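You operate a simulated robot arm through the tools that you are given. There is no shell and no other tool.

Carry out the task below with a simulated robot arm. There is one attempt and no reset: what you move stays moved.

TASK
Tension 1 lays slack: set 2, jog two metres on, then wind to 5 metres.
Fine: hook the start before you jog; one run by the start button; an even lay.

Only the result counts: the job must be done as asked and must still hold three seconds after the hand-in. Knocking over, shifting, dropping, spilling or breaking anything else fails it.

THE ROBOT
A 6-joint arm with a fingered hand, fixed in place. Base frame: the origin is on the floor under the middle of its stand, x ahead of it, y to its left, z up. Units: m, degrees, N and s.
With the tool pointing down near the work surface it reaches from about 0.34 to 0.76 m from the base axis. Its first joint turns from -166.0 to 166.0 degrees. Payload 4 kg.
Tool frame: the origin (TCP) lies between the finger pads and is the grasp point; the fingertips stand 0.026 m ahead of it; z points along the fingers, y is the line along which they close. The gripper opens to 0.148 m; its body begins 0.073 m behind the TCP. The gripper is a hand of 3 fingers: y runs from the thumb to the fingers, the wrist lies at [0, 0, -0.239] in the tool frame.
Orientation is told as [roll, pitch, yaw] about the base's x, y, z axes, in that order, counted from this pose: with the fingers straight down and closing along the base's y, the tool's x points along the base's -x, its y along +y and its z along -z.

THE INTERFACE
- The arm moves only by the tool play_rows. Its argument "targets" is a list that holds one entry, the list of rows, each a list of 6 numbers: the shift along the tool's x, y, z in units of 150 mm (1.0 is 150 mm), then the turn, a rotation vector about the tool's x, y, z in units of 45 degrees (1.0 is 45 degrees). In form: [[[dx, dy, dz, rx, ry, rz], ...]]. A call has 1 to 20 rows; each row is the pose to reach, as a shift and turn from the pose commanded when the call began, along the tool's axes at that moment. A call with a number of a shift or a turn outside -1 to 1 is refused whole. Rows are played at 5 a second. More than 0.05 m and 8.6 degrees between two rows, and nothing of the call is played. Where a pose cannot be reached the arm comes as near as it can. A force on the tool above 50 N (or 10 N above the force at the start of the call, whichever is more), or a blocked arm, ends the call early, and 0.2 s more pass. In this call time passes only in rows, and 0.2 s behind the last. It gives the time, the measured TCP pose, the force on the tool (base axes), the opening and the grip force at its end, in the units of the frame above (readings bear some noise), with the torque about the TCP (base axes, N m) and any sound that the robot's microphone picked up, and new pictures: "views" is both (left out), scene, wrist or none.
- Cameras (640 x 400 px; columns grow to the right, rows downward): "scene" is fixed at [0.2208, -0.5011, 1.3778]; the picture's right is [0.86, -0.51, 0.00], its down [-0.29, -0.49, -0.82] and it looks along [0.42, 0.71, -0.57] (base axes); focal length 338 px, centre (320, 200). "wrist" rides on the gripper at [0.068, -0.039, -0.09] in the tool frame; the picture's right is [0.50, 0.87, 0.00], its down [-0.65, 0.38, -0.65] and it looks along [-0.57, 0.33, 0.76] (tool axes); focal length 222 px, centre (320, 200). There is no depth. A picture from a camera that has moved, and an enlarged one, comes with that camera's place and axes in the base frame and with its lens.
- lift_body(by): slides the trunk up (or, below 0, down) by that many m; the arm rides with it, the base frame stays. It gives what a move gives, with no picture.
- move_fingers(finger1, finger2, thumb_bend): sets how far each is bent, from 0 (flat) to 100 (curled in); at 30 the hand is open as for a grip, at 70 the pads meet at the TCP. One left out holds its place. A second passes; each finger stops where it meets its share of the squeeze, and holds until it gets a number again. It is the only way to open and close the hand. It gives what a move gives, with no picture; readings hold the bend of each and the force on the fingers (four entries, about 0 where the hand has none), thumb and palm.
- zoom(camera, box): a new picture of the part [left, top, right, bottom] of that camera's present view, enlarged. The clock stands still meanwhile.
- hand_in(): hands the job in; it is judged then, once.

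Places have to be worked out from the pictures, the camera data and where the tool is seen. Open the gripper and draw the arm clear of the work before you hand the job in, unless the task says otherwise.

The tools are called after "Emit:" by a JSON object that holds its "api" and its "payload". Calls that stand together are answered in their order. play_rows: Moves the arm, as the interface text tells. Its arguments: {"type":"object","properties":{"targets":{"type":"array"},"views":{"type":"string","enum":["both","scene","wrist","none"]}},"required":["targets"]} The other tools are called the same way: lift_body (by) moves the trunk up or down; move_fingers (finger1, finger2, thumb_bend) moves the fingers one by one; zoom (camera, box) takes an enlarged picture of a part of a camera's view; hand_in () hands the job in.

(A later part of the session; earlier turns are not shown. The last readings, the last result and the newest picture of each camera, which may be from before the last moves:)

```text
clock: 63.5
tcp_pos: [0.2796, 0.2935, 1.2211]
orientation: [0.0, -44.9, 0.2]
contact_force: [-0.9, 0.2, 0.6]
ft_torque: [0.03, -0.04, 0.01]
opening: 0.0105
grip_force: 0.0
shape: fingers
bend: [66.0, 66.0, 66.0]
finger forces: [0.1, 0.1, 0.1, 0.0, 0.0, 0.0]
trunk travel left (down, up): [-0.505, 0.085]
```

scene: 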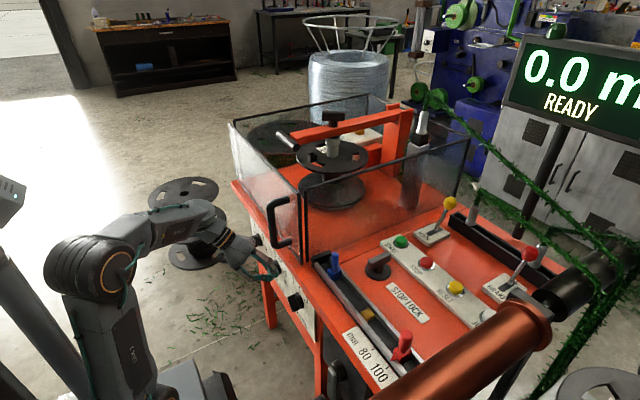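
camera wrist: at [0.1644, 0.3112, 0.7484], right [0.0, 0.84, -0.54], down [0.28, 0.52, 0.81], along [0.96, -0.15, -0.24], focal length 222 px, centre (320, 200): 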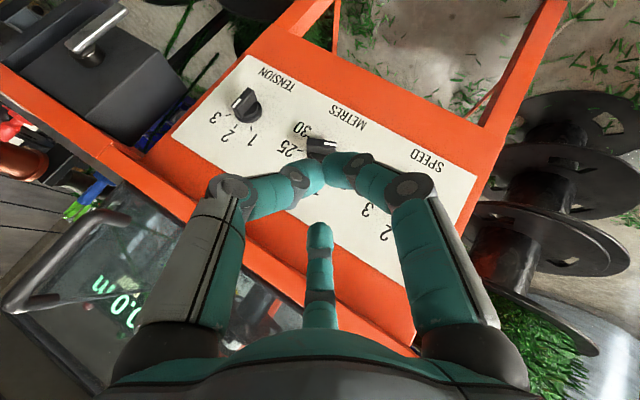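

Orientation is reset to a plain 45° forward tilt. I'll travel in front of the guard toward the console side.

Emit:
{"api": "play_rows", "payload": {"targets": [[[-0.05, -0.25, 0.05, 0, 0, 0], [-0.1, -0.5, 0.1, 0, 0, 0], [-0.15, -0.75, 0.15, 0, 0, 0], [-0.2, -1.0, 0.2, 0, 0, 0]]], "views": "none"}}

Emit:
{"api": "play_rows", "payload": {"targets": [[[-0.1, -0.25, 0.1, 0, 0, 0], [-0.2, -0.5, 0.2, 0, 0, 0], [-0.3, -0.75, 0.3, 0, 0, 0], [-0.4, -1.0, 0.4, 0, 0, 0]]], "views": "none"}}

Emit:
{"api": "play_rows", "payload": {"targets": [[[-0.15, -0.22, 0.2, 0, 0, 0], [-0.3, -0.45, 0.4, 0, 0, 0], [-0.45, -0.6, 0.6, 0, 0, 0], [-0.6, -0.6, 0.8, 0, 0, 0]]], "views": "both"}}

```text
clock: 64.5
tcp_pos: [0.3207, 0.1439, 1.2214]
orientation: [0.0, -44.8, 0.2]
contact_force: [-0.2, -1.0, -0.1]
ft_torque: [0.03, 0.0, 0.01]
opening: 0.0105
grip_force: 0.0
shape: fingers
bend: [66.0, 66.0, 66.0]
finger forces: [0.0, 0.0, 0.0, 0.0, 0.0, 0.1]
trunk travel left (down, up): [-0.505, 0.085]
```

```text
clock: 65.5
tcp_pos: [0.4061, -0.0062, 1.2203]
orientation: [-0.1, -44.9, 0.1]
contact_force: [-1.0, -0.2, -0.6]
ft_torque: [-0.03, 0.02, 0.0]
opening: 0.0106
grip_force: 0.1
shape: fingers
bend: [66.0, 66.0, 66.0]
finger forces: [0.0, 0.1, 0.0, 0.0, 0.0, 0.0]
trunk travel left (down, up): [-0.505, 0.085]
```

```text
refused: row 2 steps farther than a row can; nothing moved
```

Emit:
{"api": "play_rows", "payload": {"targets": [[[-0.107, -0.125, 0.164, 0, 0, 0], [-0.215, -0.25, 0.328, 0, 0, 0], [-0.322, -0.376, 0.492, 0, 0, 0], [-0.43, -0.5, 0.656, 0, 0, 0], [-0.537, -0.627, 0.82, 0, 0, 0]]], "views": "both"}}

```text
clock: 66.7
tcp_pos: [0.5505, -0.1006, 1.1904]
orientation: [-0.1, -44.8, 0.1]
contact_force: [0.5, 0.3, 0.1]
ft_torque: [0.02, -0.02, 0.0]
opening: 0.0105
grip_force: 0.2
shape: fingers
bend: [66.0, 66.0, 66.0]
finger forces: [0.1, 0.1, 0.0, 0.0, 0.1, 0.1]
trunk travel left (down, up): [-0.505, 0.085]
camera wrist: at [0.4376, -0.1406, 1.2052], right [-0.36, 0.87, -0.35], down [0.0, 0.38, 0.93], along [0.93, 0.33, -0.14], focal length 222 px, centre (320, 200)
```

scene: 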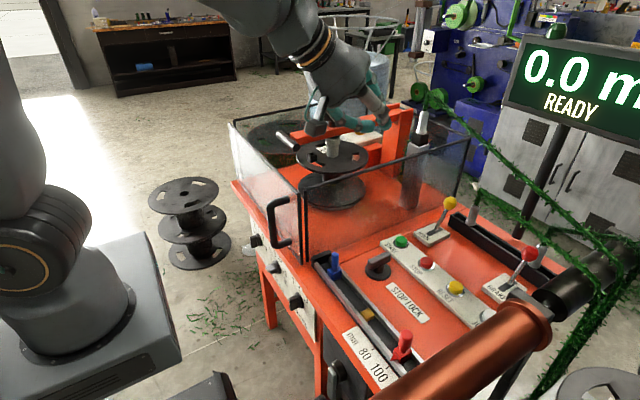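
wrist: 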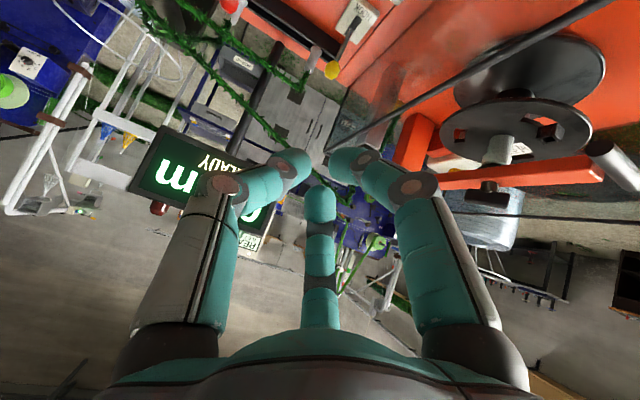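

The HOOK ball is confirmed at about (0.85, -0.07, 0.887). I'll advance along the tool axis toward it.

Emit:
{"api": "play_rows", "payload": {"targets": [[[0, 0.02, 0.25, 0, 0, 0], [0, 0.04, 0.5, 0, 0, 0], [0, 0.06, 0.75, 0, 0, 0], [0, 0.08, 1.0, 0, 0, 0]]], "views": "none"}}

Emit:
{"api": "move_fingers", "payload": {"finger1": 48, "finger2": 48, "thumb_bend": 48}}

Emit:
{"api": "play_rows", "payload": {"targets": [[[0, 0.03, 0.2, 0, 0, 0], [0, 0.06, 0.4, 0, 0, 0], [0, 0.09, 0.6, 0, 0, 0]]], "views": "both"}}

```text
clock: 67.7
tcp_pos: [0.655, -0.0876, 1.0838]
orientation: [-0.2, -44.9, 0.2]
contact_force: [0.5, 0.0, -0.1]
ft_torque: [0.03, 0.07, -0.02]
opening: 0.0102
grip_force: 0.1
shape: fingers
bend: [66.0, 66.0, 66.0]
finger forces: [0.0, 0.0, 0.0, 0.0, 0.1, 0.1]
trunk travel left (down, up): [-0.505, 0.085]
```

```text
clock: 68.7
tcp_pos: [0.653, -0.0876, 1.0845]
orientation: [-0.1, -44.9, 0.2]
contact_force: [0.1, 0.4, 0.0]
ft_torque: [-0.01, 0.0, 0.04]
opening: 0.0683
grip_force: 0.1
shape: fingers
bend: [48.0, 48.0, 48.0]
finger forces: [0.0, 0.1, 0.0, 0.0, 0.0, 0.0]
trunk travel left (down, up): [-0.505, 0.085]
```

```text
clock: 69.5
tcp_pos: [0.7195, -0.0743, 1.0222]
orientation: [-0.1, -44.6, 0.1]
contact_force: [-0.7, 0.0, -0.7]
ft_torque: [-0.02, 0.0, -0.01]
opening: 0.0682
grip_force: 0.0
shape: fingers
bend: [48.0, 48.0, 48.0]
finger forces: [0.0, 0.0, 0.0, 0.1, 0.0, 0.1]
trunk travel left (down, up): [-0.505, 0.085]
camera wrist: at [0.607, -0.1139, 1.0379], right [-0.36, 0.87, -0.35], down [0.01, 0.38, 0.93], along [0.93, 0.33, -0.14], focal length 222 px, centre (320, 200)
```

scene: 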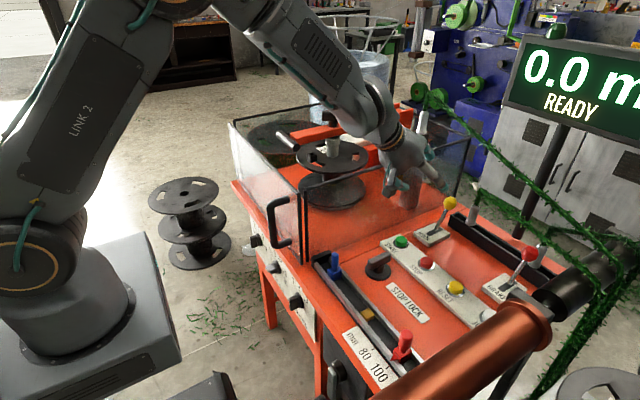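
wrist: 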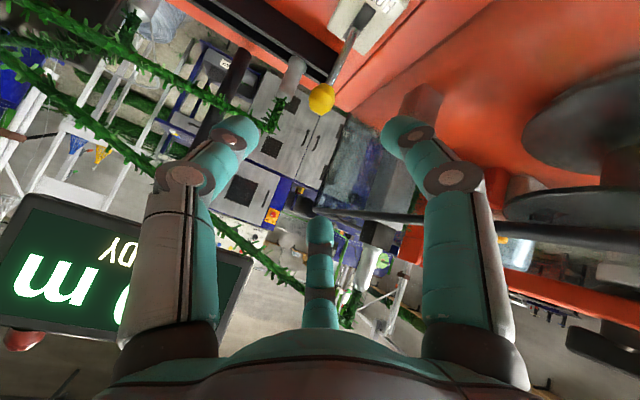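

The garland crosses well above (z≈1.08) and behind at x≈0.94, so the approach along the tool axis stays clear of both. I'll move in to about 7 cm from the ball and look.

Emit:
{"api": "play_rows", "payload": {"targets": [[[0, 0.01, 0.2, 0, 0, 0], [0, 0.02, 0.4, 0, 0, 0], [0, 0.027, 0.6, 0, 0, 0], [0, 0.027, 0.8, 0, 0, 0]]], "views": "both"}}

Emit:
{"api": "zoom", "payload": {"camera": "scene", "box": [380, 130, 508, 250]}}

```text
clock: 70.5
tcp_pos: [0.8051, -0.0702, 0.9372]
orientation: [-0.1, -44.9, 0.2]
contact_force: [0.6, 0.3, -0.2]
ft_torque: [-0.01, 0.02, -0.01]
opening: 0.0683
grip_force: 0.1
shape: fingers
bend: [48.0, 48.0, 48.0]
finger forces: [0.1, 0.0, 0.0, 0.0, 0.0, 0.1]
trunk travel left (down, up): [-0.505, 0.085]
camera wrist: at [0.6931, -0.1088, 0.9526], right [-0.36, 0.87, -0.35], down [0.0, 0.38, 0.93], along [0.93, 0.33, -0.14], focal length 222 px, centre (320, 200)
```

scene: 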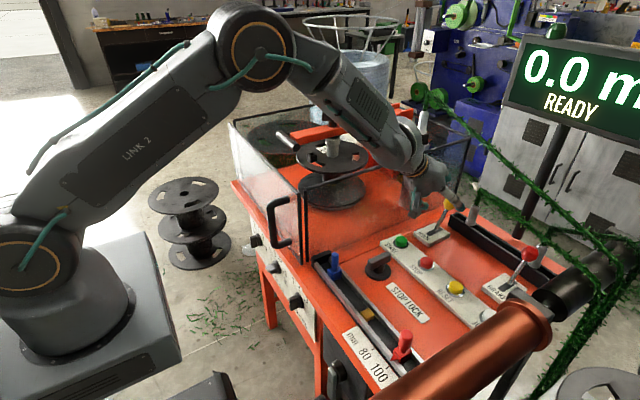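
wrist: 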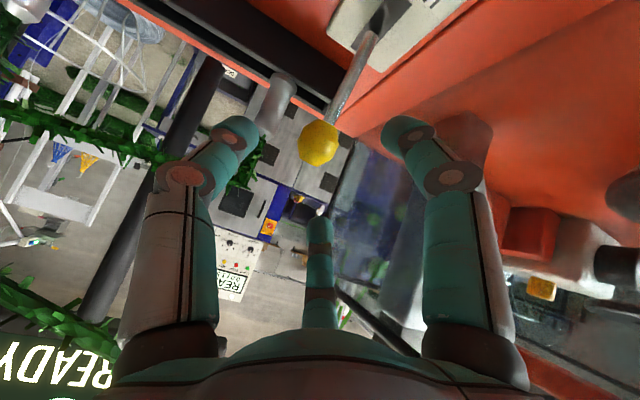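

```text
3.33 times, centred on (444, 190) of scene
camera zoom: at [0.2208, -0.5011, 1.3778], right [0.86, -0.51, 0.0], down [-0.29, -0.49, -0.82], along [0.42, 0.71, -0.57], focal length 1126 px, centre (-93, 233)
```

zoom: 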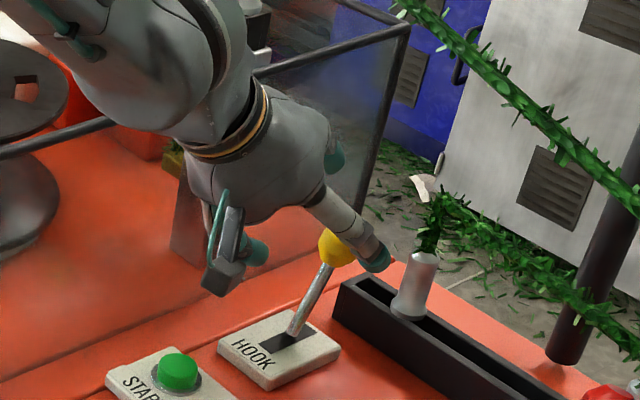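

The ball lines up with the grasp axis. I'll close the last 6.5 cm and then grip it.

Emit:
{"api": "play_rows", "payload": {"targets": [[[0, 0, 0.16, 0, 0, 0], [0, 0, 0.31, 0, 0, 0], [0, 0, 0.44, 0, 0, 0]]], "views": "wrist"}}

Emit:
{"api": "zoom", "payload": {"camera": "scene", "box": [400, 150, 496, 240]}}

```text
clock: 71.3
tcp_pos: [0.8532, -0.07, 0.8895]
orientation: [-0.1, -45.0, 0.3]
contact_force: [1.4, -0.1, 0.5]
ft_torque: [0.0, -0.03, 0.01]
opening: 0.0681
grip_force: 0.1
shape: fingers
bend: [48.0, 48.0, 48.0]
finger forces: [0.0, 0.0, 0.1, 0.0, 0.1, 0.0]
trunk travel left (down, up): [-0.505, 0.085]
camera wrist: at [0.7407, -0.1099, 0.9049], right [-0.36, 0.86, -0.35], down [0.0, 0.38, 0.93], along [0.93, 0.33, -0.14], focal length 222 px, centre (320, 200)
```

wrist: 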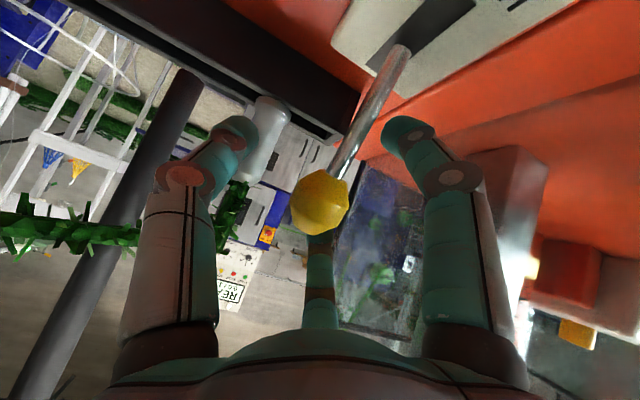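

```text
4.44 times, centred on (448, 195) of scene
camera zoom: at [0.2208, -0.5011, 1.3778], right [0.86, -0.51, 0.0], down [-0.29, -0.49, -0.82], along [0.42, 0.71, -0.57], focal length 1501 px, centre (-249, 222)
```

zoom: 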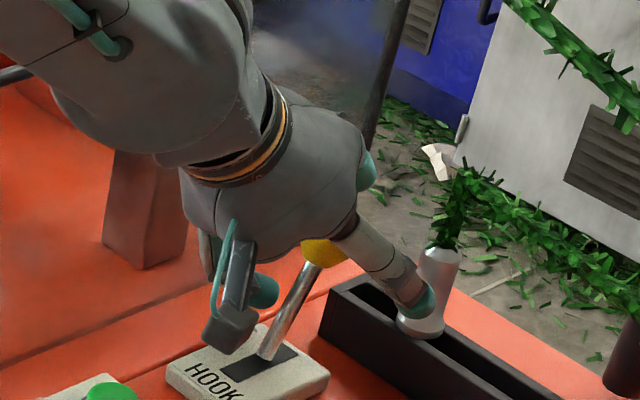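

The ball is exactly at the grasp point. I'll close the fingers on it.

Emit:
{"api": "move_fingers", "payload": {"finger1": 64, "finger2": 64, "thumb_bend": 64}}

Emit:
{"api": "zoom", "payload": {"camera": "wrist", "box": [160, 100, 480, 300]}}

```text
clock: 72.3
tcp_pos: [0.8536, -0.07, 0.8889]
orientation: [-0.1, -44.9, 0.1]
contact_force: [0.2, -0.1, 0.1]
ft_torque: [0.02, -0.03, 0.0]
opening: 0.0179
grip_force: 0.1
shape: fingers
bend: [64.0, 64.0, 64.0]
finger forces: [0.1, 0.0, 0.0, 0.1, 0.1, 0.1]
trunk travel left (down, up): [-0.505, 0.085]
```

```text
2.00 times, centred on (320, 200) of wrist
camera zoom: at [0.7404, -0.1099, 0.905], right [-0.36, 0.87, -0.35], down [0.0, 0.38, 0.93], along [0.93, 0.33, -0.14], focal length 444 px, centre (320, 200)
```

zoom: 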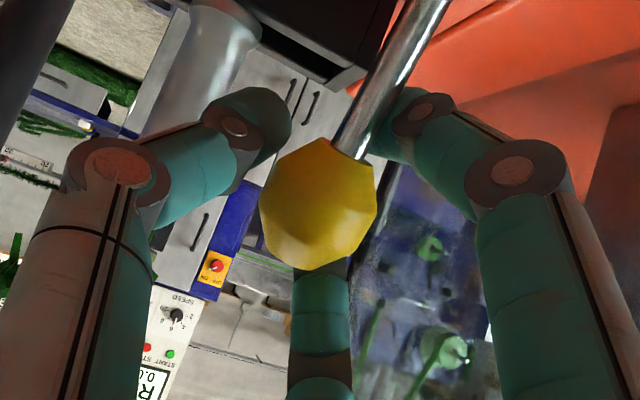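

No contact yet; the tips are closing just beyond the ball. I'll close a bit more.

Emit:
{"api": "move_fingers", "payload": {"finger1": 75, "finger2": 75, "thumb_bend": 75}}

Emit:
{"api": "zoom", "payload": {"camera": "wrist", "box": [160, 100, 480, 300]}}

Emit:
{"api": "zoom", "payload": {"camera": "scene", "box": [400, 150, 496, 240]}}

```text
clock: 73.3
tcp_pos: [0.8541, -0.0716, 0.8898]
orientation: [-0.1, -44.8, 0.1]
contact_force: [-1.9, -3.6, -7.1]
ft_torque: [0.04, 0.01, -0.06]
opening: 0.0007
grip_force: 8.2
shape: fingers
bend: [73.0, 73.0, 71.0]
finger forces: [6.7, 0.1, 0.0, 0.1, 10.0, 0.0]
trunk travel left (down, up): [-0.505, 0.085]
```

```text
2.00 times, centred on (320, 200) of wrist
camera zoom: at [0.7405, -0.1104, 0.9042], right [-0.36, 0.87, -0.35], down [0.0, 0.38, 0.93], along [0.93, 0.33, -0.14], focal length 444 px, centre (320, 200)
```

zoom: 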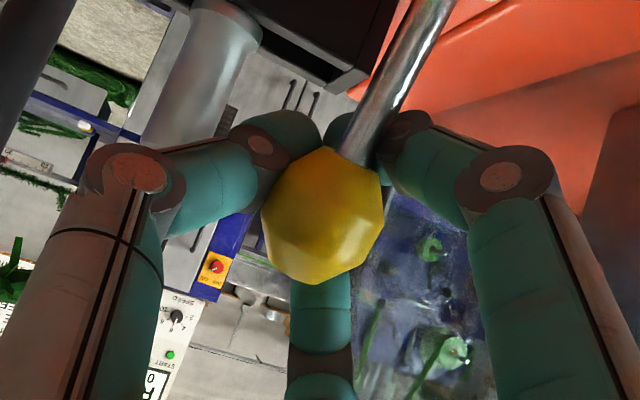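

```text
4.44 times, centred on (448, 195) of scene
camera zoom: at [0.2208, -0.5011, 1.3778], right [0.86, -0.51, 0.0], down [-0.29, -0.49, -0.82], along [0.42, 0.71, -0.57], focal length 1501 px, centre (-249, 222)
```

zoom: 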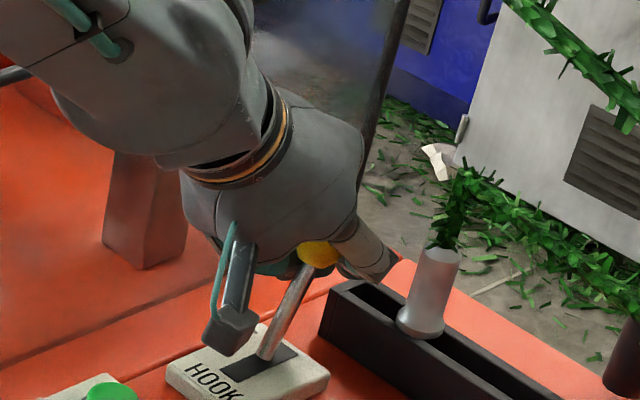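

The ball is caged with the fingers closed behind it. I'll pull the lever toward the operator along its arc, watching the force.

Emit:
{"api": "play_rows", "payload": {"targets": [[[0.035, 0, -0.059, 0, 0, 0], [0.0707, 0, -0.1178, 0, 0, 0], [0.118, 0, -0.18, 0, 0, 0], [0.165, 0, -0.2404, 0, 0, 0]]], "views": "both"}}

```text
clock: 74.3
tcp_pos: [0.8169, -0.0686, 0.9007]
orientation: [-0.1, -44.3, 0.2]
contact_force: [0.4, 3.9, -7.3]
ft_torque: [0.02, -0.1, -0.05]
opening: 0.0001
grip_force: 5.1
shape: fingers
bend: [73.0, 73.0, 72.0]
finger forces: [9.0, 0.0, 0.1, 0.1, 0.1, 0.0]
out of reach, approached as far as the arm can: row 4
trunk travel left (down, up): [-0.505, 0.085]
camera wrist: at [0.7047, -0.1082, 0.9163], right [-0.36, 0.86, -0.35], down [0.01, 0.38, 0.93], along [0.93, 0.33, -0.15], focal length 222 px, centre (320, 200)
```

scene: 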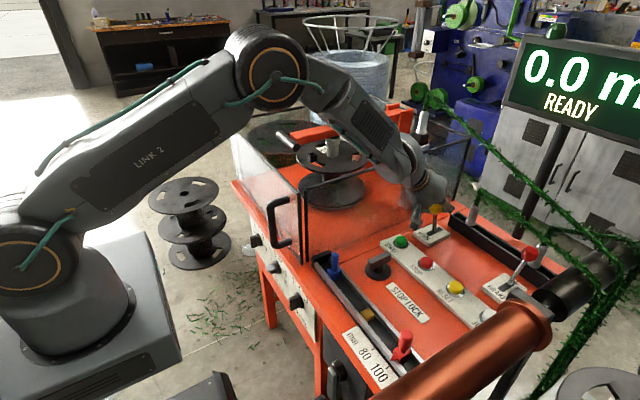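
wrist: 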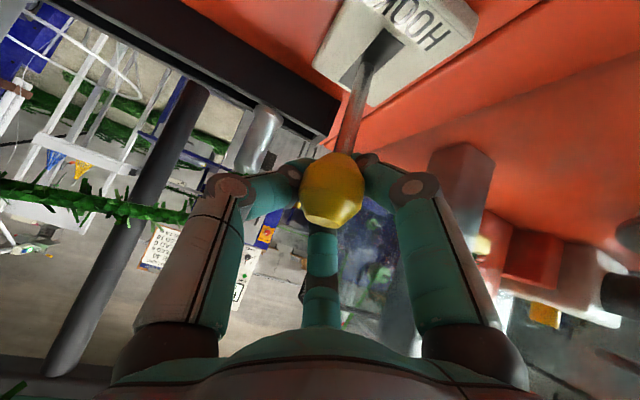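

The lever has moved to about upright; the last row was marginal for reach. I'll continue pulling, letting the hand steepen slightly as it comes back.

Emit:
{"api": "play_rows", "payload": {"targets": [[[0.06, 0, -0.04, 0, 0.05, 0], [0.13, 0, -0.09, 0, 0.1, 0], [0.2, 0, -0.14, 0, 0.15, 0], [0.27, 0, -0.19, 0, 0.2, 0]]], "views": "both"}}

```text
clock: 75.3
tcp_pos: [0.7688, -0.073, 0.89]
orientation: [-0.1, -35.7, 0.0]
contact_force: [12.4, -2.8, -3.4]
ft_torque: [0.01, 0.02, -0.11]
opening: 0.0016
grip_force: 12.4
shape: fingers
bend: [73.0, 58.0, 69.0]
finger forces: [4.2, 13.8, 0.0, 0.0, 7.6, 0.1]
trunk travel left (down, up): [-0.505, 0.085]
camera wrist: at [0.6603, -0.1122, 0.9225], right [-0.41, 0.87, -0.29], down [0.15, 0.38, 0.91], along [0.9, 0.33, -0.28], focal length 222 px, centre (320, 200)
```

scene: 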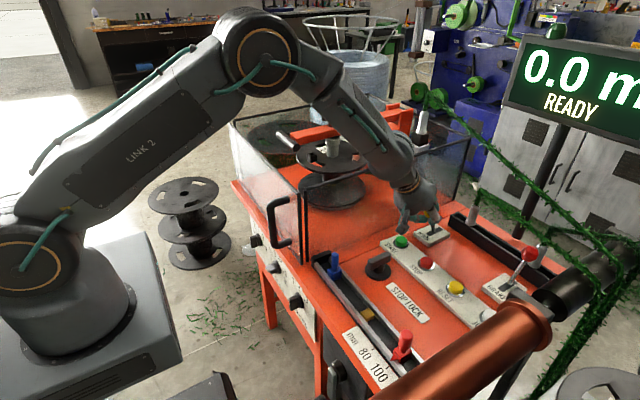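
wrist: 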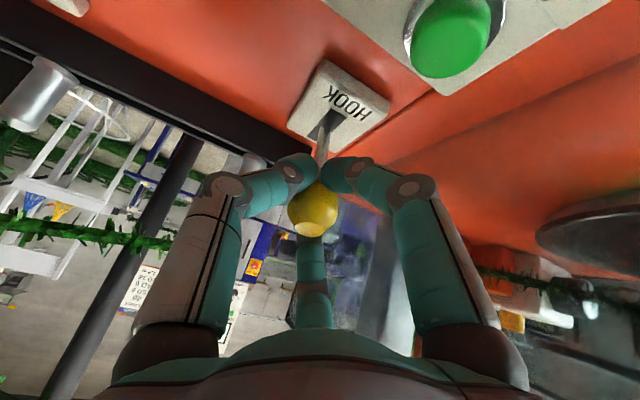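

The ball is now at x≈0.77, its mirrored end position, with 12 N resistance. I'll check the display and the lever before releasing.

Emit:
{"api": "zoom", "payload": {"camera": "scene", "box": [500, 30, 640, 118]}}

Emit:
{"api": "zoom", "payload": {"camera": "scene", "box": [270, 90, 462, 210]}}

Emit:
{"api": "zoom", "payload": {"camera": "wrist", "box": [240, 40, 400, 240]}}

```text
4.55 times, centred on (570, 74) of scene
camera zoom: at [0.2208, -0.5011, 1.3778], right [0.86, -0.51, 0.0], down [-0.29, -0.49, -0.82], along [0.42, 0.71, -0.57], focal length 1535 px, centre (-816, 773)
```

zoom: 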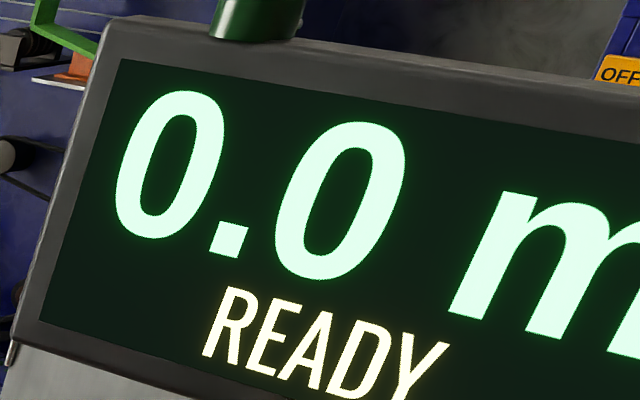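

```text
3.33 times, centred on (366, 150) of scene
camera zoom: at [0.2208, -0.5011, 1.3778], right [0.86, -0.51, 0.0], down [-0.29, -0.49, -0.82], along [0.42, 0.71, -0.57], focal length 1126 px, centre (167, 367)
```

zoom: 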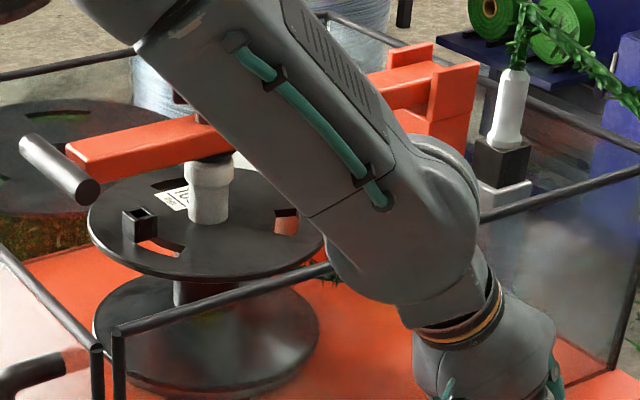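

```text
2.00 times, centred on (320, 140) of wrist
camera zoom: at [0.6603, -0.1122, 0.9225], right [-0.41, 0.87, -0.29], down [0.15, 0.38, 0.91], along [0.9, 0.33, -0.28], focal length 444 px, centre (320, 320)
```

zoom: 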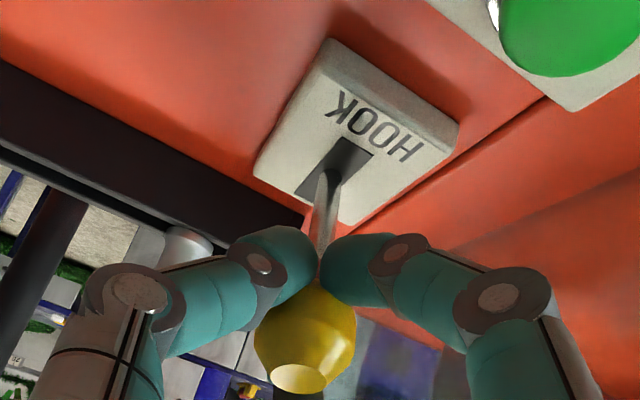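

The lever has swung to about -26°, though I'm not sure it's at its stop. I'll pull a little further and see whether force or position changes.

Emit:
{"api": "play_rows", "payload": {"targets": [[[0.04, 0, -0.02, 0, 0, 0], [0.085, 0, -0.035, 0, 0, 0]]], "views": "wrist"}}

Emit:
{"api": "zoom", "payload": {"camera": "wrist", "box": [240, 40, 400, 240]}}

Emit:
{"api": "zoom", "payload": {"camera": "scene", "box": [380, 160, 492, 260]}}

```text
clock: 75.9
tcp_pos: [0.7584, -0.0713, 0.8867]
orientation: [-0.1, -36.0, 0.1]
contact_force: [28.7, -4.0, -4.0]
ft_torque: [0.0, 0.28, -0.3]
opening: 0.0
grip_force: 12.2
shape: fingers
bend: [74.0, 54.0, 72.0]
finger forces: [0.1, 25.4, 0.0, 0.0, 0.1, 0.0]
trunk travel left (down, up): [-0.505, 0.085]
camera wrist: at [0.6496, -0.1105, 0.9201], right [-0.41, 0.87, -0.29], down [0.15, 0.38, 0.91], along [0.9, 0.33, -0.28], focal length 222 px, centre (320, 200)
```

wrist: 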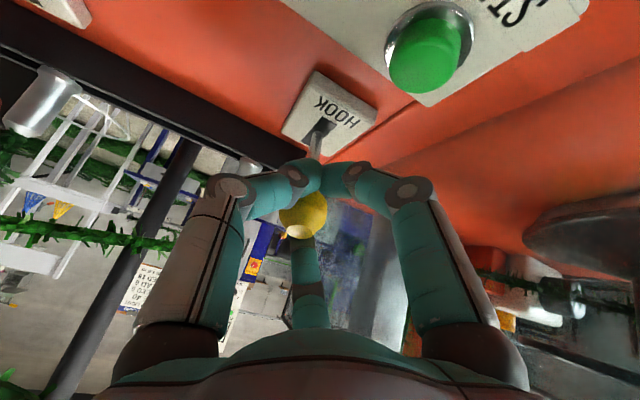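

```text
2.00 times, centred on (320, 140) of wrist
camera zoom: at [0.6496, -0.1105, 0.9201], right [-0.41, 0.87, -0.29], down [0.15, 0.38, 0.91], along [0.9, 0.33, -0.28], focal length 444 px, centre (320, 320)
```

zoom: 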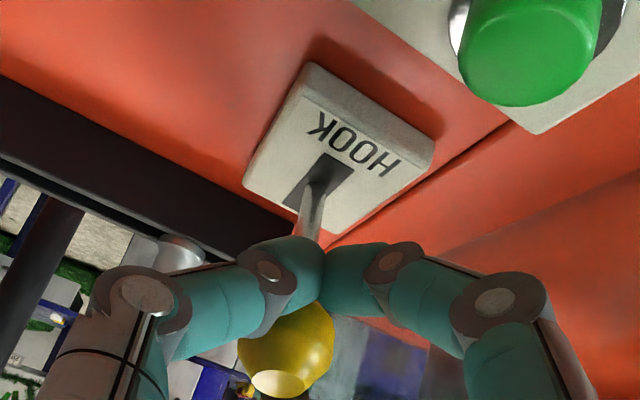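

```text
4.00 times, centred on (436, 210) of scene
camera zoom: at [0.2208, -0.5011, 1.3778], right [0.86, -0.51, 0.0], down [-0.29, -0.49, -0.82], along [0.42, 0.71, -0.57], focal length 1351 px, centre (-144, 160)
```

zoom: 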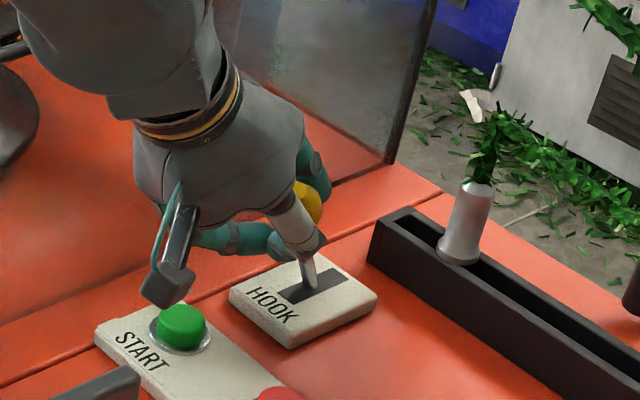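

The force rose to 29 N while the ball stayed at x≈0.77, so the HOOK lever is at its stop. I'll relax the pull and open the fingers.

Emit:
{"api": "play_rows", "payload": {"targets": [[[-0.04, 0, 0.028, 0, 0, 0], [-0.085, 0, 0.058, 0, 0, 0]]], "views": "none"}}

Emit:
{"api": "move_fingers", "payload": {"finger1": 48, "finger2": 48, "thumb_bend": 48}}

Emit:
{"api": "zoom", "payload": {"camera": "wrist", "box": [160, 40, 480, 240]}}

Emit:
{"api": "zoom", "payload": {"camera": "scene", "box": [380, 160, 492, 260]}}

Emit:
{"api": "zoom", "payload": {"camera": "scene", "box": [500, 30, 640, 118]}}

```text
clock: 76.5
tcp_pos: [0.7688, -0.0705, 0.8883]
orientation: [0.0, -35.7, -0.1]
contact_force: [-2.1, -3.9, 1.1]
ft_torque: [0.09, 0.05, -0.27]
opening: 0.0003
grip_force: 16.9
shape: fingers
bend: [74.0, 56.0, 72.0]
finger forces: [0.0, 13.7, 0.1, 0.0, 18.9, 0.1]
trunk travel left (down, up): [-0.505, 0.085]
```

```text
clock: 77.5
tcp_pos: [0.7704, -0.0709, 0.8895]
orientation: [-0.1, -35.8, 0.1]
contact_force: [0.4, 0.3, -0.5]
ft_torque: [0.02, -0.03, 0.01]
opening: 0.0685
grip_force: 0.0
shape: fingers
bend: [48.0, 48.0, 48.0]
finger forces: [0.0, 0.0, 0.0, 0.1, 0.1, 0.1]
trunk travel left (down, up): [-0.505, 0.085]
```

```text
2.00 times, centred on (320, 140) of wrist
camera zoom: at [0.6616, -0.1104, 0.9215], right [-0.41, 0.87, -0.29], down [0.15, 0.38, 0.91], along [0.9, 0.33, -0.28], focal length 444 px, centre (320, 320)
```

zoom: 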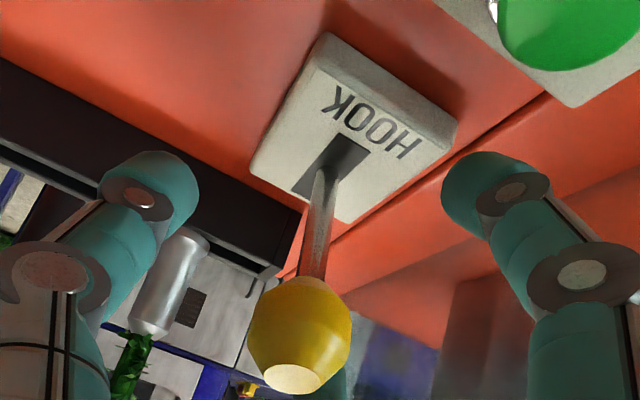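

```text
4.00 times, centred on (436, 210) of scene
camera zoom: at [0.2208, -0.5011, 1.3778], right [0.86, -0.51, 0.0], down [-0.29, -0.49, -0.82], along [0.42, 0.71, -0.57], focal length 1351 px, centre (-144, 160)
```

zoom: 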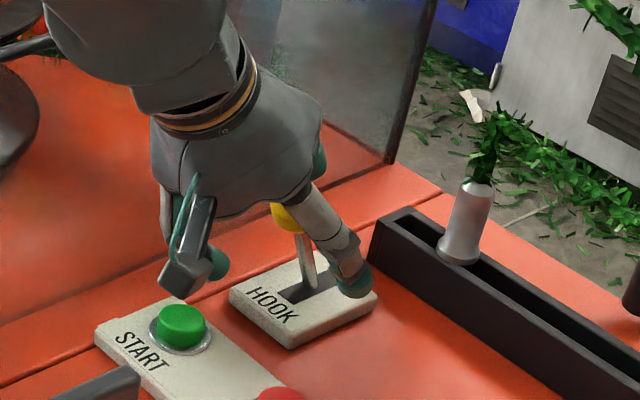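

```text
4.55 times, centred on (570, 74) of scene
camera zoom: at [0.2208, -0.5011, 1.3778], right [0.86, -0.51, 0.0], down [-0.29, -0.49, -0.82], along [0.42, 0.71, -0.57], focal length 1535 px, centre (-816, 773)
```

zoom: 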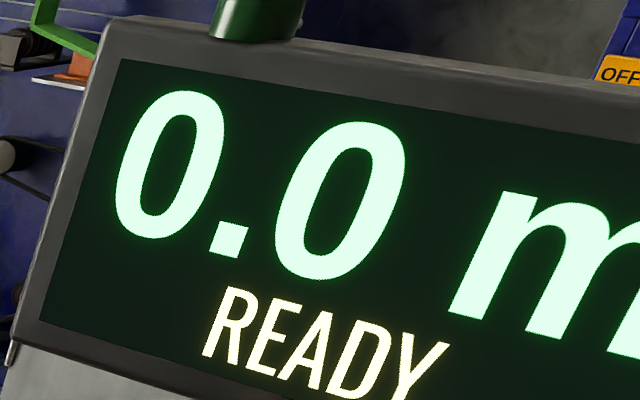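

The lever stays leaning toward the operator. I'll withdraw along the tool axis and look at the whole scene.

Emit:
{"api": "play_rows", "payload": {"targets": [[[0, 0, -0.2, 0, 0, 0], [0, 0, -0.45, 0, 0, 0], [0, 0, -0.7, 0, 0, 0], [0, 0, -0.95, 0, 0, 0]]], "views": "both"}}

Emit:
{"api": "zoom", "payload": {"camera": "scene", "box": [270, 90, 462, 210]}}

Emit:
{"api": "zoom", "payload": {"camera": "scene", "box": [380, 160, 540, 260]}}

```text
clock: 78.5
tcp_pos: [0.6858, -0.07, 1.0056]
orientation: [0.0, -35.9, 0.1]
contact_force: [-0.1, 0.9, -0.7]
ft_torque: [0.03, 0.03, 0.0]
opening: 0.0682
grip_force: 0.0
shape: fingers
bend: [48.0, 48.0, 48.0]
finger forces: [0.1, 0.0, 0.1, 0.0, 0.0, 0.1]
trunk travel left (down, up): [-0.505, 0.085]
camera wrist: at [0.5768, -0.1088, 1.0379], right [-0.41, 0.87, -0.29], down [0.15, 0.38, 0.91], along [0.9, 0.33, -0.28], focal length 222 px, centre (320, 200)
```

scene: 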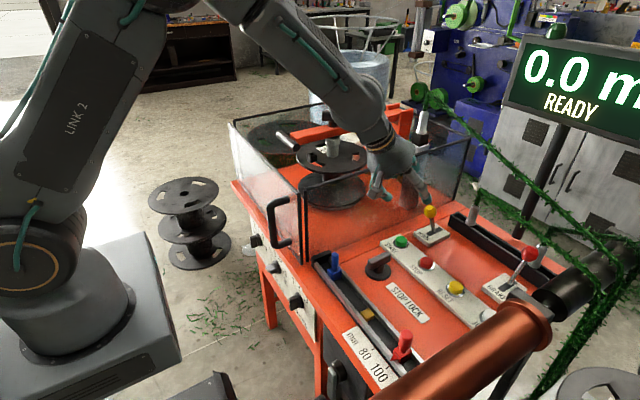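
wrist: 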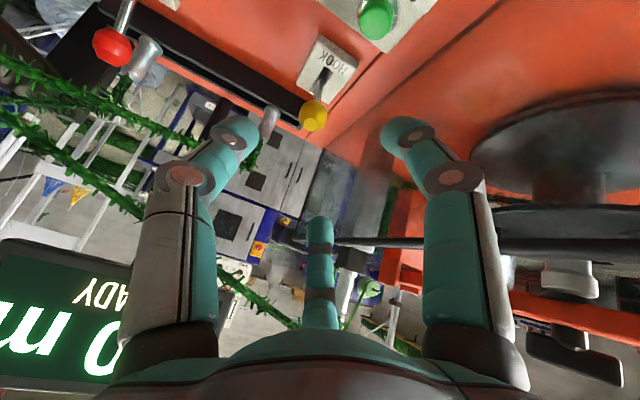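

```text
3.33 times, centred on (366, 150) of scene
camera zoom: at [0.2208, -0.5011, 1.3778], right [0.86, -0.51, 0.0], down [-0.29, -0.49, -0.82], along [0.42, 0.71, -0.57], focal length 1126 px, centre (167, 367)
```

zoom: 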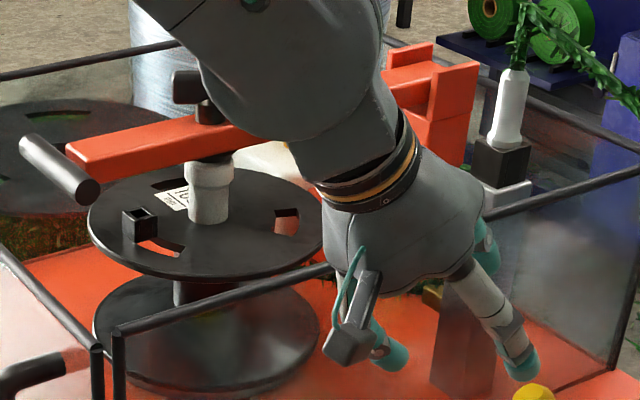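

```text
4.00 times, centred on (460, 210) of scene
camera zoom: at [0.2208, -0.5011, 1.3778], right [0.86, -0.51, 0.0], down [-0.29, -0.49, -0.82], along [0.42, 0.71, -0.57], focal length 1351 px, centre (-240, 160)
```

zoom: 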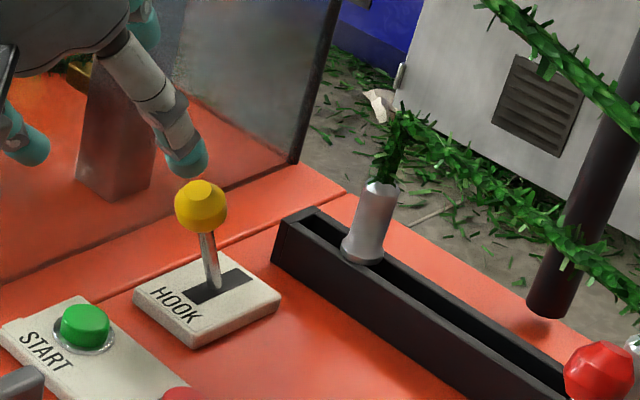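

HOOK is fully pulled and holds; the display is still READY. Next is JOG at about (0.710, -0.315, 0.82). A copper roll stands just beyond it, so I'll lean the hand in from the left with the fingers closed.

Emit:
{"api": "move_fingers", "payload": {"finger1": 72, "finger2": 72, "thumb_bend": 72}}

Emit:
{"api": "play_rows", "payload": {"targets": [[[0, -0.18, 0, 0.132, 0.069, -0.018], [0, -0.36, 0, 0.265, 0.138, -0.037], [0, -0.54, 0, 0.397, 0.207, -0.055], [0, -0.72, 0, 0.53, 0.276, -0.074], [0, -0.9, 0, 0.662, 0.345, -0.092]]], "views": "both"}}

```text
clock: 79.5
tcp_pos: [0.6864, -0.0698, 1.0048]
orientation: [-0.1, -36.0, 0.1]
contact_force: [0.1, 0.5, 0.6]
ft_torque: [-0.01, 0.01, 0.0]
opening: 0.0001
grip_force: 0.1
shape: fingers
bend: [71.0, 71.0, 71.0]
finger forces: [0.0, 0.0, 0.1, 0.0, 0.1, 0.1]
trunk travel left (down, up): [-0.505, 0.085]
```

```text
clock: 80.7
tcp_pos: [0.6877, -0.2049, 1.0055]
orientation: [-30.1, -20.0, 0.2]
contact_force: [-0.5, -0.4, 0.0]
ft_torque: [0.01, 0.06, -0.03]
opening: 0.0
grip_force: 0.0
shape: fingers
bend: [71.0, 71.0, 71.0]
finger forces: [0.1, 0.0, 0.0, 0.1, 0.0, 0.0]
trunk travel left (down, up): [-0.505, 0.085]
camera wrist: at [0.5893, -0.1938, 1.0727], right [-0.32, 0.75, -0.58], down [0.49, 0.66, 0.58], along [0.81, -0.1, -0.58], focal length 222 px, centre (320, 200)
```

scene: 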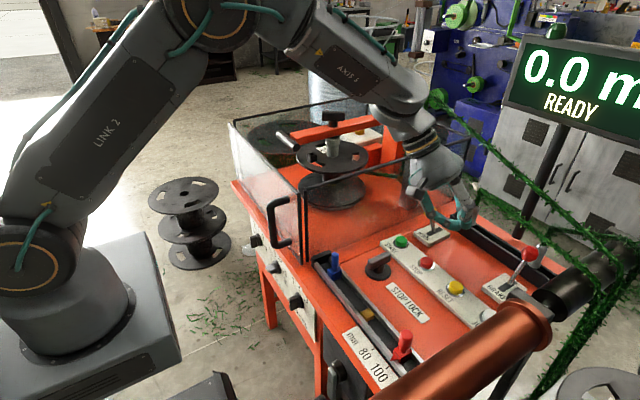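
wrist: 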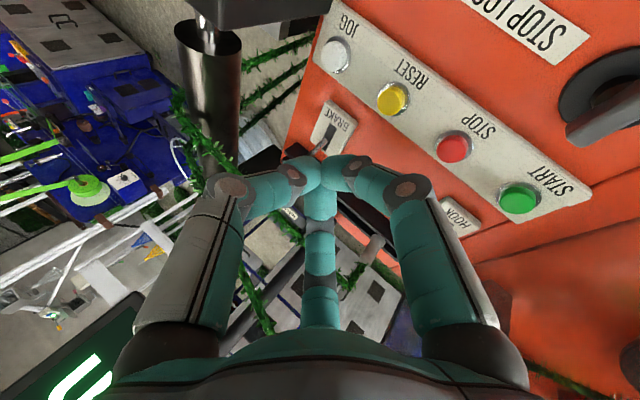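

The wrist view shows JOG, RESET, STOP and START clearly, with a dark bracket at the top edge. I'll zoom in on JOG and the bracket to judge clearance.

Emit:
{"api": "zoom", "payload": {"camera": "wrist", "box": [160, 0, 400, 150]}}

Emit:
{"api": "zoom", "payload": {"camera": "scene", "box": [440, 250, 600, 350]}}

```text
2.67 times, centred on (280, 75) of wrist
camera zoom: at [0.5893, -0.1938, 1.0727], right [-0.32, 0.75, -0.58], down [0.49, 0.66, 0.58], along [0.81, -0.1, -0.58], focal length 592 px, centre (427, 533)
```

zoom: 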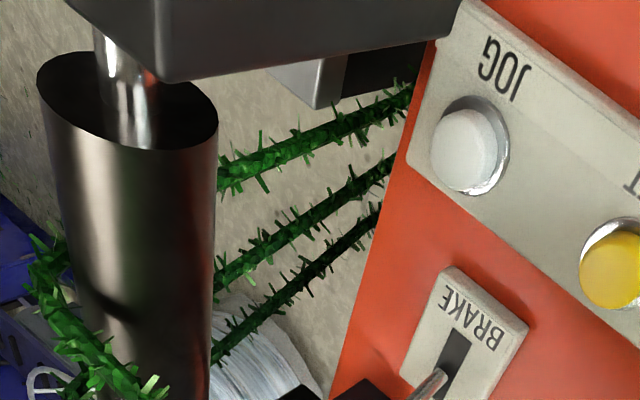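

```text
4.00 times, centred on (520, 300) of scene
camera zoom: at [0.2208, -0.5011, 1.3778], right [0.86, -0.51, 0.0], down [-0.29, -0.49, -0.82], along [0.42, 0.71, -0.57], focal length 1351 px, centre (-480, -200)
```

zoom: 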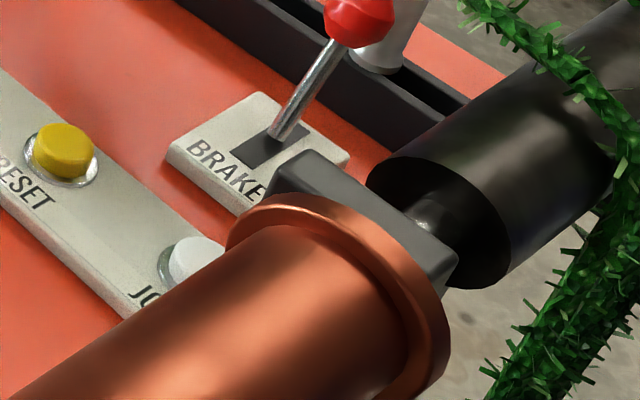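

The axle and copper roll lie along y≈-0.385, z≈0.93, with a bracket at y<-0.35, close beside JOG. I'll roll the closed hand 60° so the gap between fingers faces the bracket, then move over JOG from the left.

Emit:
{"api": "play_rows", "payload": {"targets": [[[0, 0, 0, 0, 0, 0.167], [0, 0, 0, 0, 0, 0.333], [0, 0, 0, 0, 0, 0.5], [0, 0, 0, 0, 0, 0.667]]], "views": "none"}}

Emit:
{"api": "play_rows", "payload": {"targets": [[[0, 0, 0, 0, 0, 0.167], [0, 0, 0, 0, 0, 0.333], [0, 0, 0, 0, 0, 0.5], [0, 0, 0, 0, 0, 0.667]]], "views": "both"}}

```text
clock: 81.7
tcp_pos: [0.6867, -0.2042, 1.0044]
orientation: [-16.1, -32.1, -30.8]
contact_force: [0.2, 0.8, 0.0]
ft_torque: [0.02, 0.01, 0.03]
opening: 0.0
grip_force: 0.1
shape: fingers
bend: [71.0, 71.0, 71.0]
finger forces: [0.0, 0.0, 0.0, 0.0, 0.1, 0.0]
trunk travel left (down, up): [-0.505, 0.085]
```

```text
clock: 82.7
tcp_pos: [0.6871, -0.2052, 1.0051]
orientation: [4.4, -35.3, -66.9]
contact_force: [-0.3, 0.3, 0.4]
ft_torque: [-0.01, -0.03, -0.02]
opening: 0.0
grip_force: 0.1
shape: fingers
bend: [71.0, 71.0, 71.0]
finger forces: [0.1, 0.1, 0.0, 0.1, 0.0, 0.0]
trunk travel left (down, up): [-0.505, 0.085]
camera wrist: at [0.6021, -0.1261, 1.0358], right [0.62, 0.75, -0.23], down [0.36, 0.0, 0.93], along [0.7, -0.66, -0.27], focal length 222 px, centre (320, 200)
```

scene: 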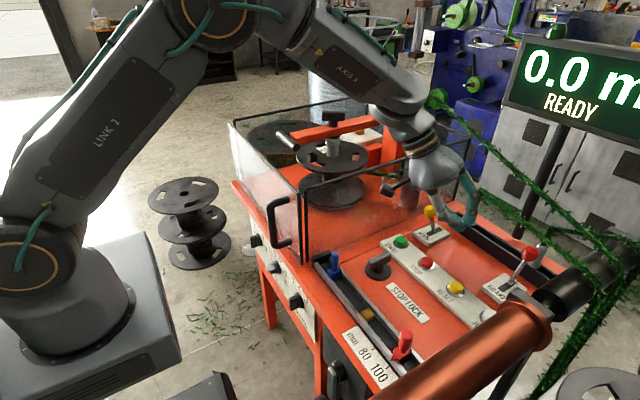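
wrist: 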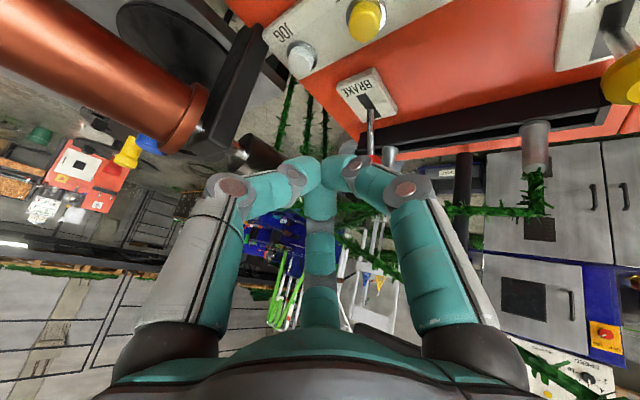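

Now the bracket, roll and JOG are all visible. A vertical press directly over JOG is at the edge of reach, so I'll stand the hand nearly upright just left of it and use finger 2 as a peg reaching to JOG, clear of RESET and the bracket.

Emit:
{"api": "play_rows", "payload": {"targets": [[[0.0155, -0.089, 0.136, 0.055, 0.142, 0.0435], [0.031, -0.178, 0.272, 0.11, 0.284, 0.087], [0.0465, -0.268, 0.408, 0.164, 0.425, 0.1305], [0.062, -0.357, 0.5437, 0.219, 0.567, 0.174]]], "views": "none"}}

Emit:
{"api": "move_fingers", "payload": {"finger2": 45}}

Emit:
{"api": "zoom", "payload": {"camera": "wrist", "box": [0, 0, 640, 400]}}

Emit:
{"api": "zoom", "payload": {"camera": "scene", "box": [360, 150, 600, 350]}}

```text
clock: 83.7
tcp_pos: [0.6599, -0.2611, 0.9311]
orientation: [-2.5, -9.6, -74.8]
contact_force: [0.5, -0.4, 0.4]
ft_torque: [-0.02, 0.01, -0.04]
opening: 0.0
grip_force: 0.1
shape: fingers
bend: [71.0, 71.0, 71.0]
finger forces: [0.0, 0.0, 0.1, 0.0, 0.0, 0.0]
trunk travel left (down, up): [-0.505, 0.085]
```

```text
clock: 84.7
tcp_pos: [0.6593, -0.2627, 0.9311]
orientation: [-2.6, -9.8, -74.7]
contact_force: [-0.3, -0.4, -0.1]
ft_torque: [-0.01, -0.04, -0.02]
opening: 0.0
grip_force: 0.0
shape: fingers
bend: [71.0, 45.0, 71.0]
finger forces: [0.0, 0.1, 0.1, 0.0, 0.0, 0.0]
trunk travel left (down, up): [-0.505, 0.085]
```

```text
1.00 times, centred on (320, 200) of wrist (not enlarged: the box is as wide or as high as the picture)
camera zoom: at [0.6029, -0.1926, 1.0089], right [0.71, 0.7, -0.12], down [0.53, -0.41, 0.74], along [0.46, -0.59, -0.66], focal length 222 px, centre (320, 200)
```

zoom: 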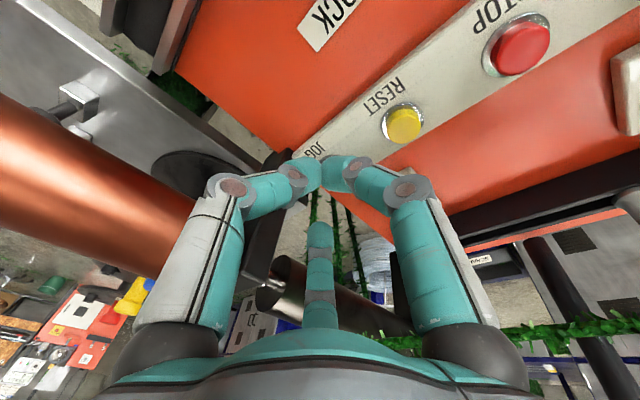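

```text
2.00 times, centred on (480, 250) of scene
camera zoom: at [0.2208, -0.5011, 1.3778], right [0.86, -0.51, 0.0], down [-0.29, -0.49, -0.82], along [0.42, 0.71, -0.57], focal length 675 px, centre (0, 100)
```

zoom: 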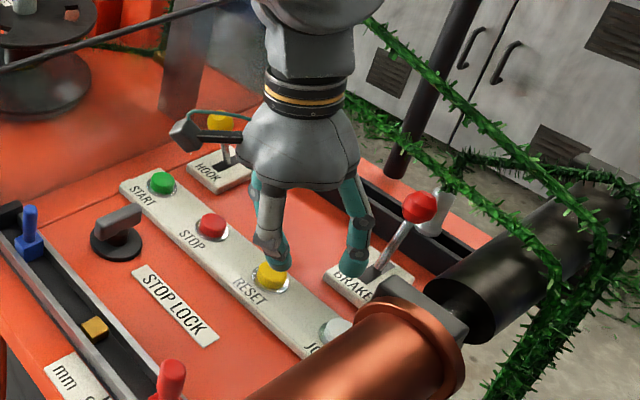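

The peg tip is about 8 cm above JOG. I'll lower it to about 2 cm above and check alignment.

Emit:
{"api": "play_rows", "payload": {"targets": [[[0.012, 0.024, 0.2, 0, 0, 0], [0.025, 0.048, 0.4, 0, 0, 0]]], "views": "wrist"}}

Emit:
{"api": "zoom", "payload": {"camera": "scene", "box": [440, 230, 560, 330]}}

Emit:
{"api": "zoom", "payload": {"camera": "wrist", "box": [200, 60, 440, 260]}}

```text
clock: 85.3
tcp_pos: [0.6665, -0.2665, 0.8697]
orientation: [-2.5, -9.7, -74.8]
contact_force: [0.3, -0.3, -0.5]
ft_torque: [-0.02, 0.0, -0.02]
opening: 0.0
grip_force: 0.1
shape: fingers
bend: [71.0, 45.0, 71.0]
finger forces: [0.1, 0.0, 0.1, 0.0, 0.0, 0.0]
trunk travel left (down, up): [-0.505, 0.085]
camera wrist: at [0.6095, -0.1966, 0.9485], right [0.71, 0.7, -0.12], down [0.54, -0.41, 0.74], along [0.46, -0.59, -0.66], focal length 222 px, centre (320, 200)
```

wrist: 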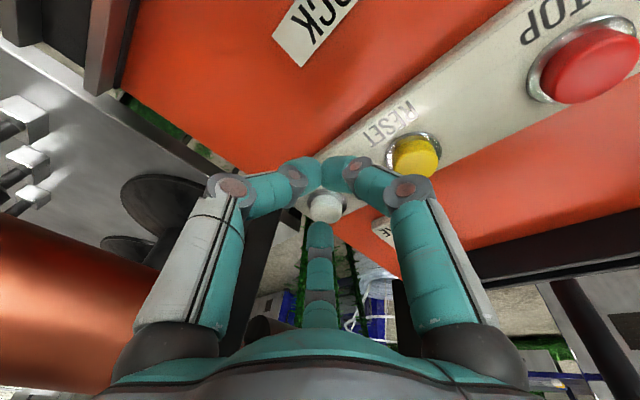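

```text
4.00 times, centred on (500, 280) of scene
camera zoom: at [0.2208, -0.5011, 1.3778], right [0.86, -0.51, 0.0], down [-0.29, -0.49, -0.82], along [0.42, 0.71, -0.57], focal length 1351 px, centre (-400, -120)
```

zoom: 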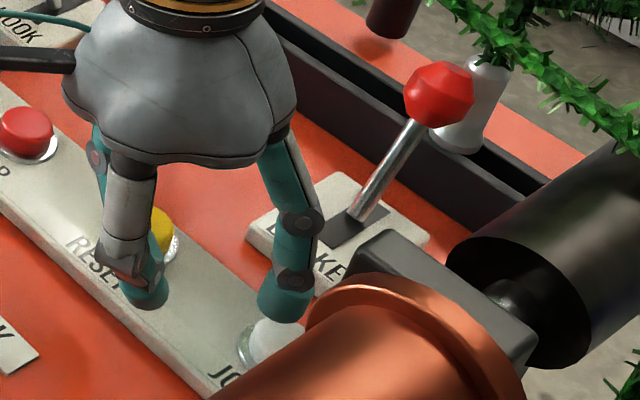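

```text
2.00 times, centred on (320, 160) of wrist
camera zoom: at [0.6095, -0.1966, 0.9485], right [0.71, 0.7, -0.12], down [0.54, -0.41, 0.74], along [0.46, -0.59, -0.66], focal length 444 px, centre (320, 280)
```

zoom: 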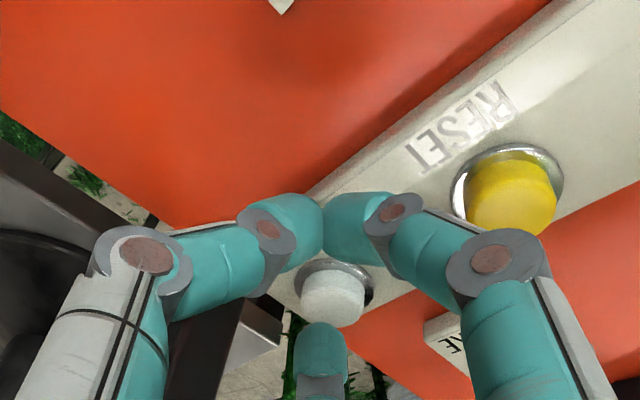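

The peg stands right above JOG. I'll lower it onto the button in small steps and watch the force and the display.

Emit:
{"api": "play_rows", "payload": {"targets": [[[0.0376, -0.0107, 0.0753, 0, 0, 0], [0.0466, -0.0083, 0.1278, 0, 0, 0], [0.0533, -0.0065, 0.1672, 0, 0, 0]]], "views": "scene"}}

Emit:
{"api": "zoom", "payload": {"camera": "scene", "box": [440, 230, 560, 330]}}

```text
clock: 86.1
tcp_pos: [0.6631, -0.2637, 0.8452]
orientation: [-2.4, -9.7, -74.7]
contact_force: [-0.6, 1.5, 7.5]
ft_torque: [-0.29, -0.33, 0.0]
opening: 0.0
grip_force: 4.1
shape: fingers
bend: [71.0, 45.0, 71.0]
finger forces: [0.1, 7.7, 0.0, 0.1, 0.0, 0.0]
trunk travel left (down, up): [-0.505, 0.085]
heard: click
```

scene: 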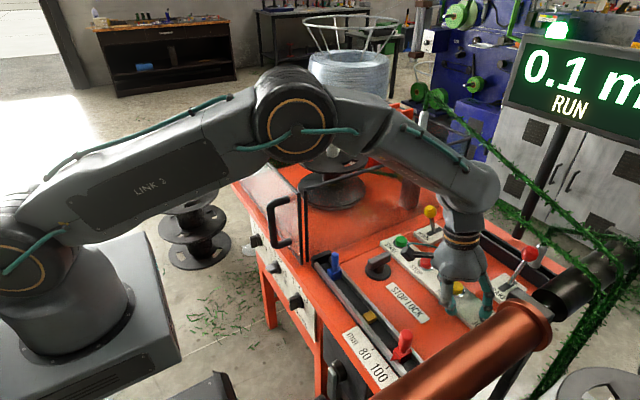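

```text
4.00 times, centred on (500, 280) of scene
camera zoom: at [0.2208, -0.5011, 1.3778], right [0.86, -0.51, 0.0], down [-0.29, -0.49, -0.82], along [0.42, 0.71, -0.57], focal length 1351 px, centre (-400, -120)
```

zoom: 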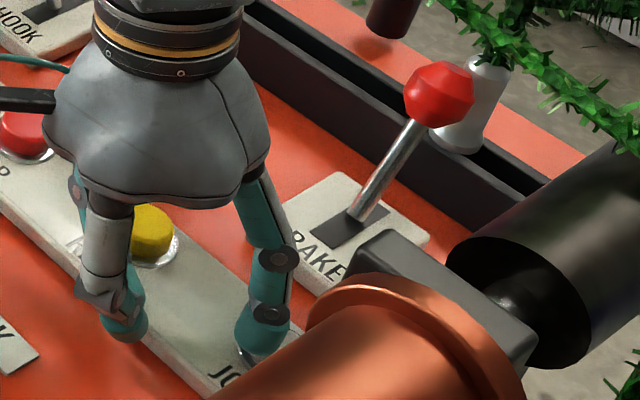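

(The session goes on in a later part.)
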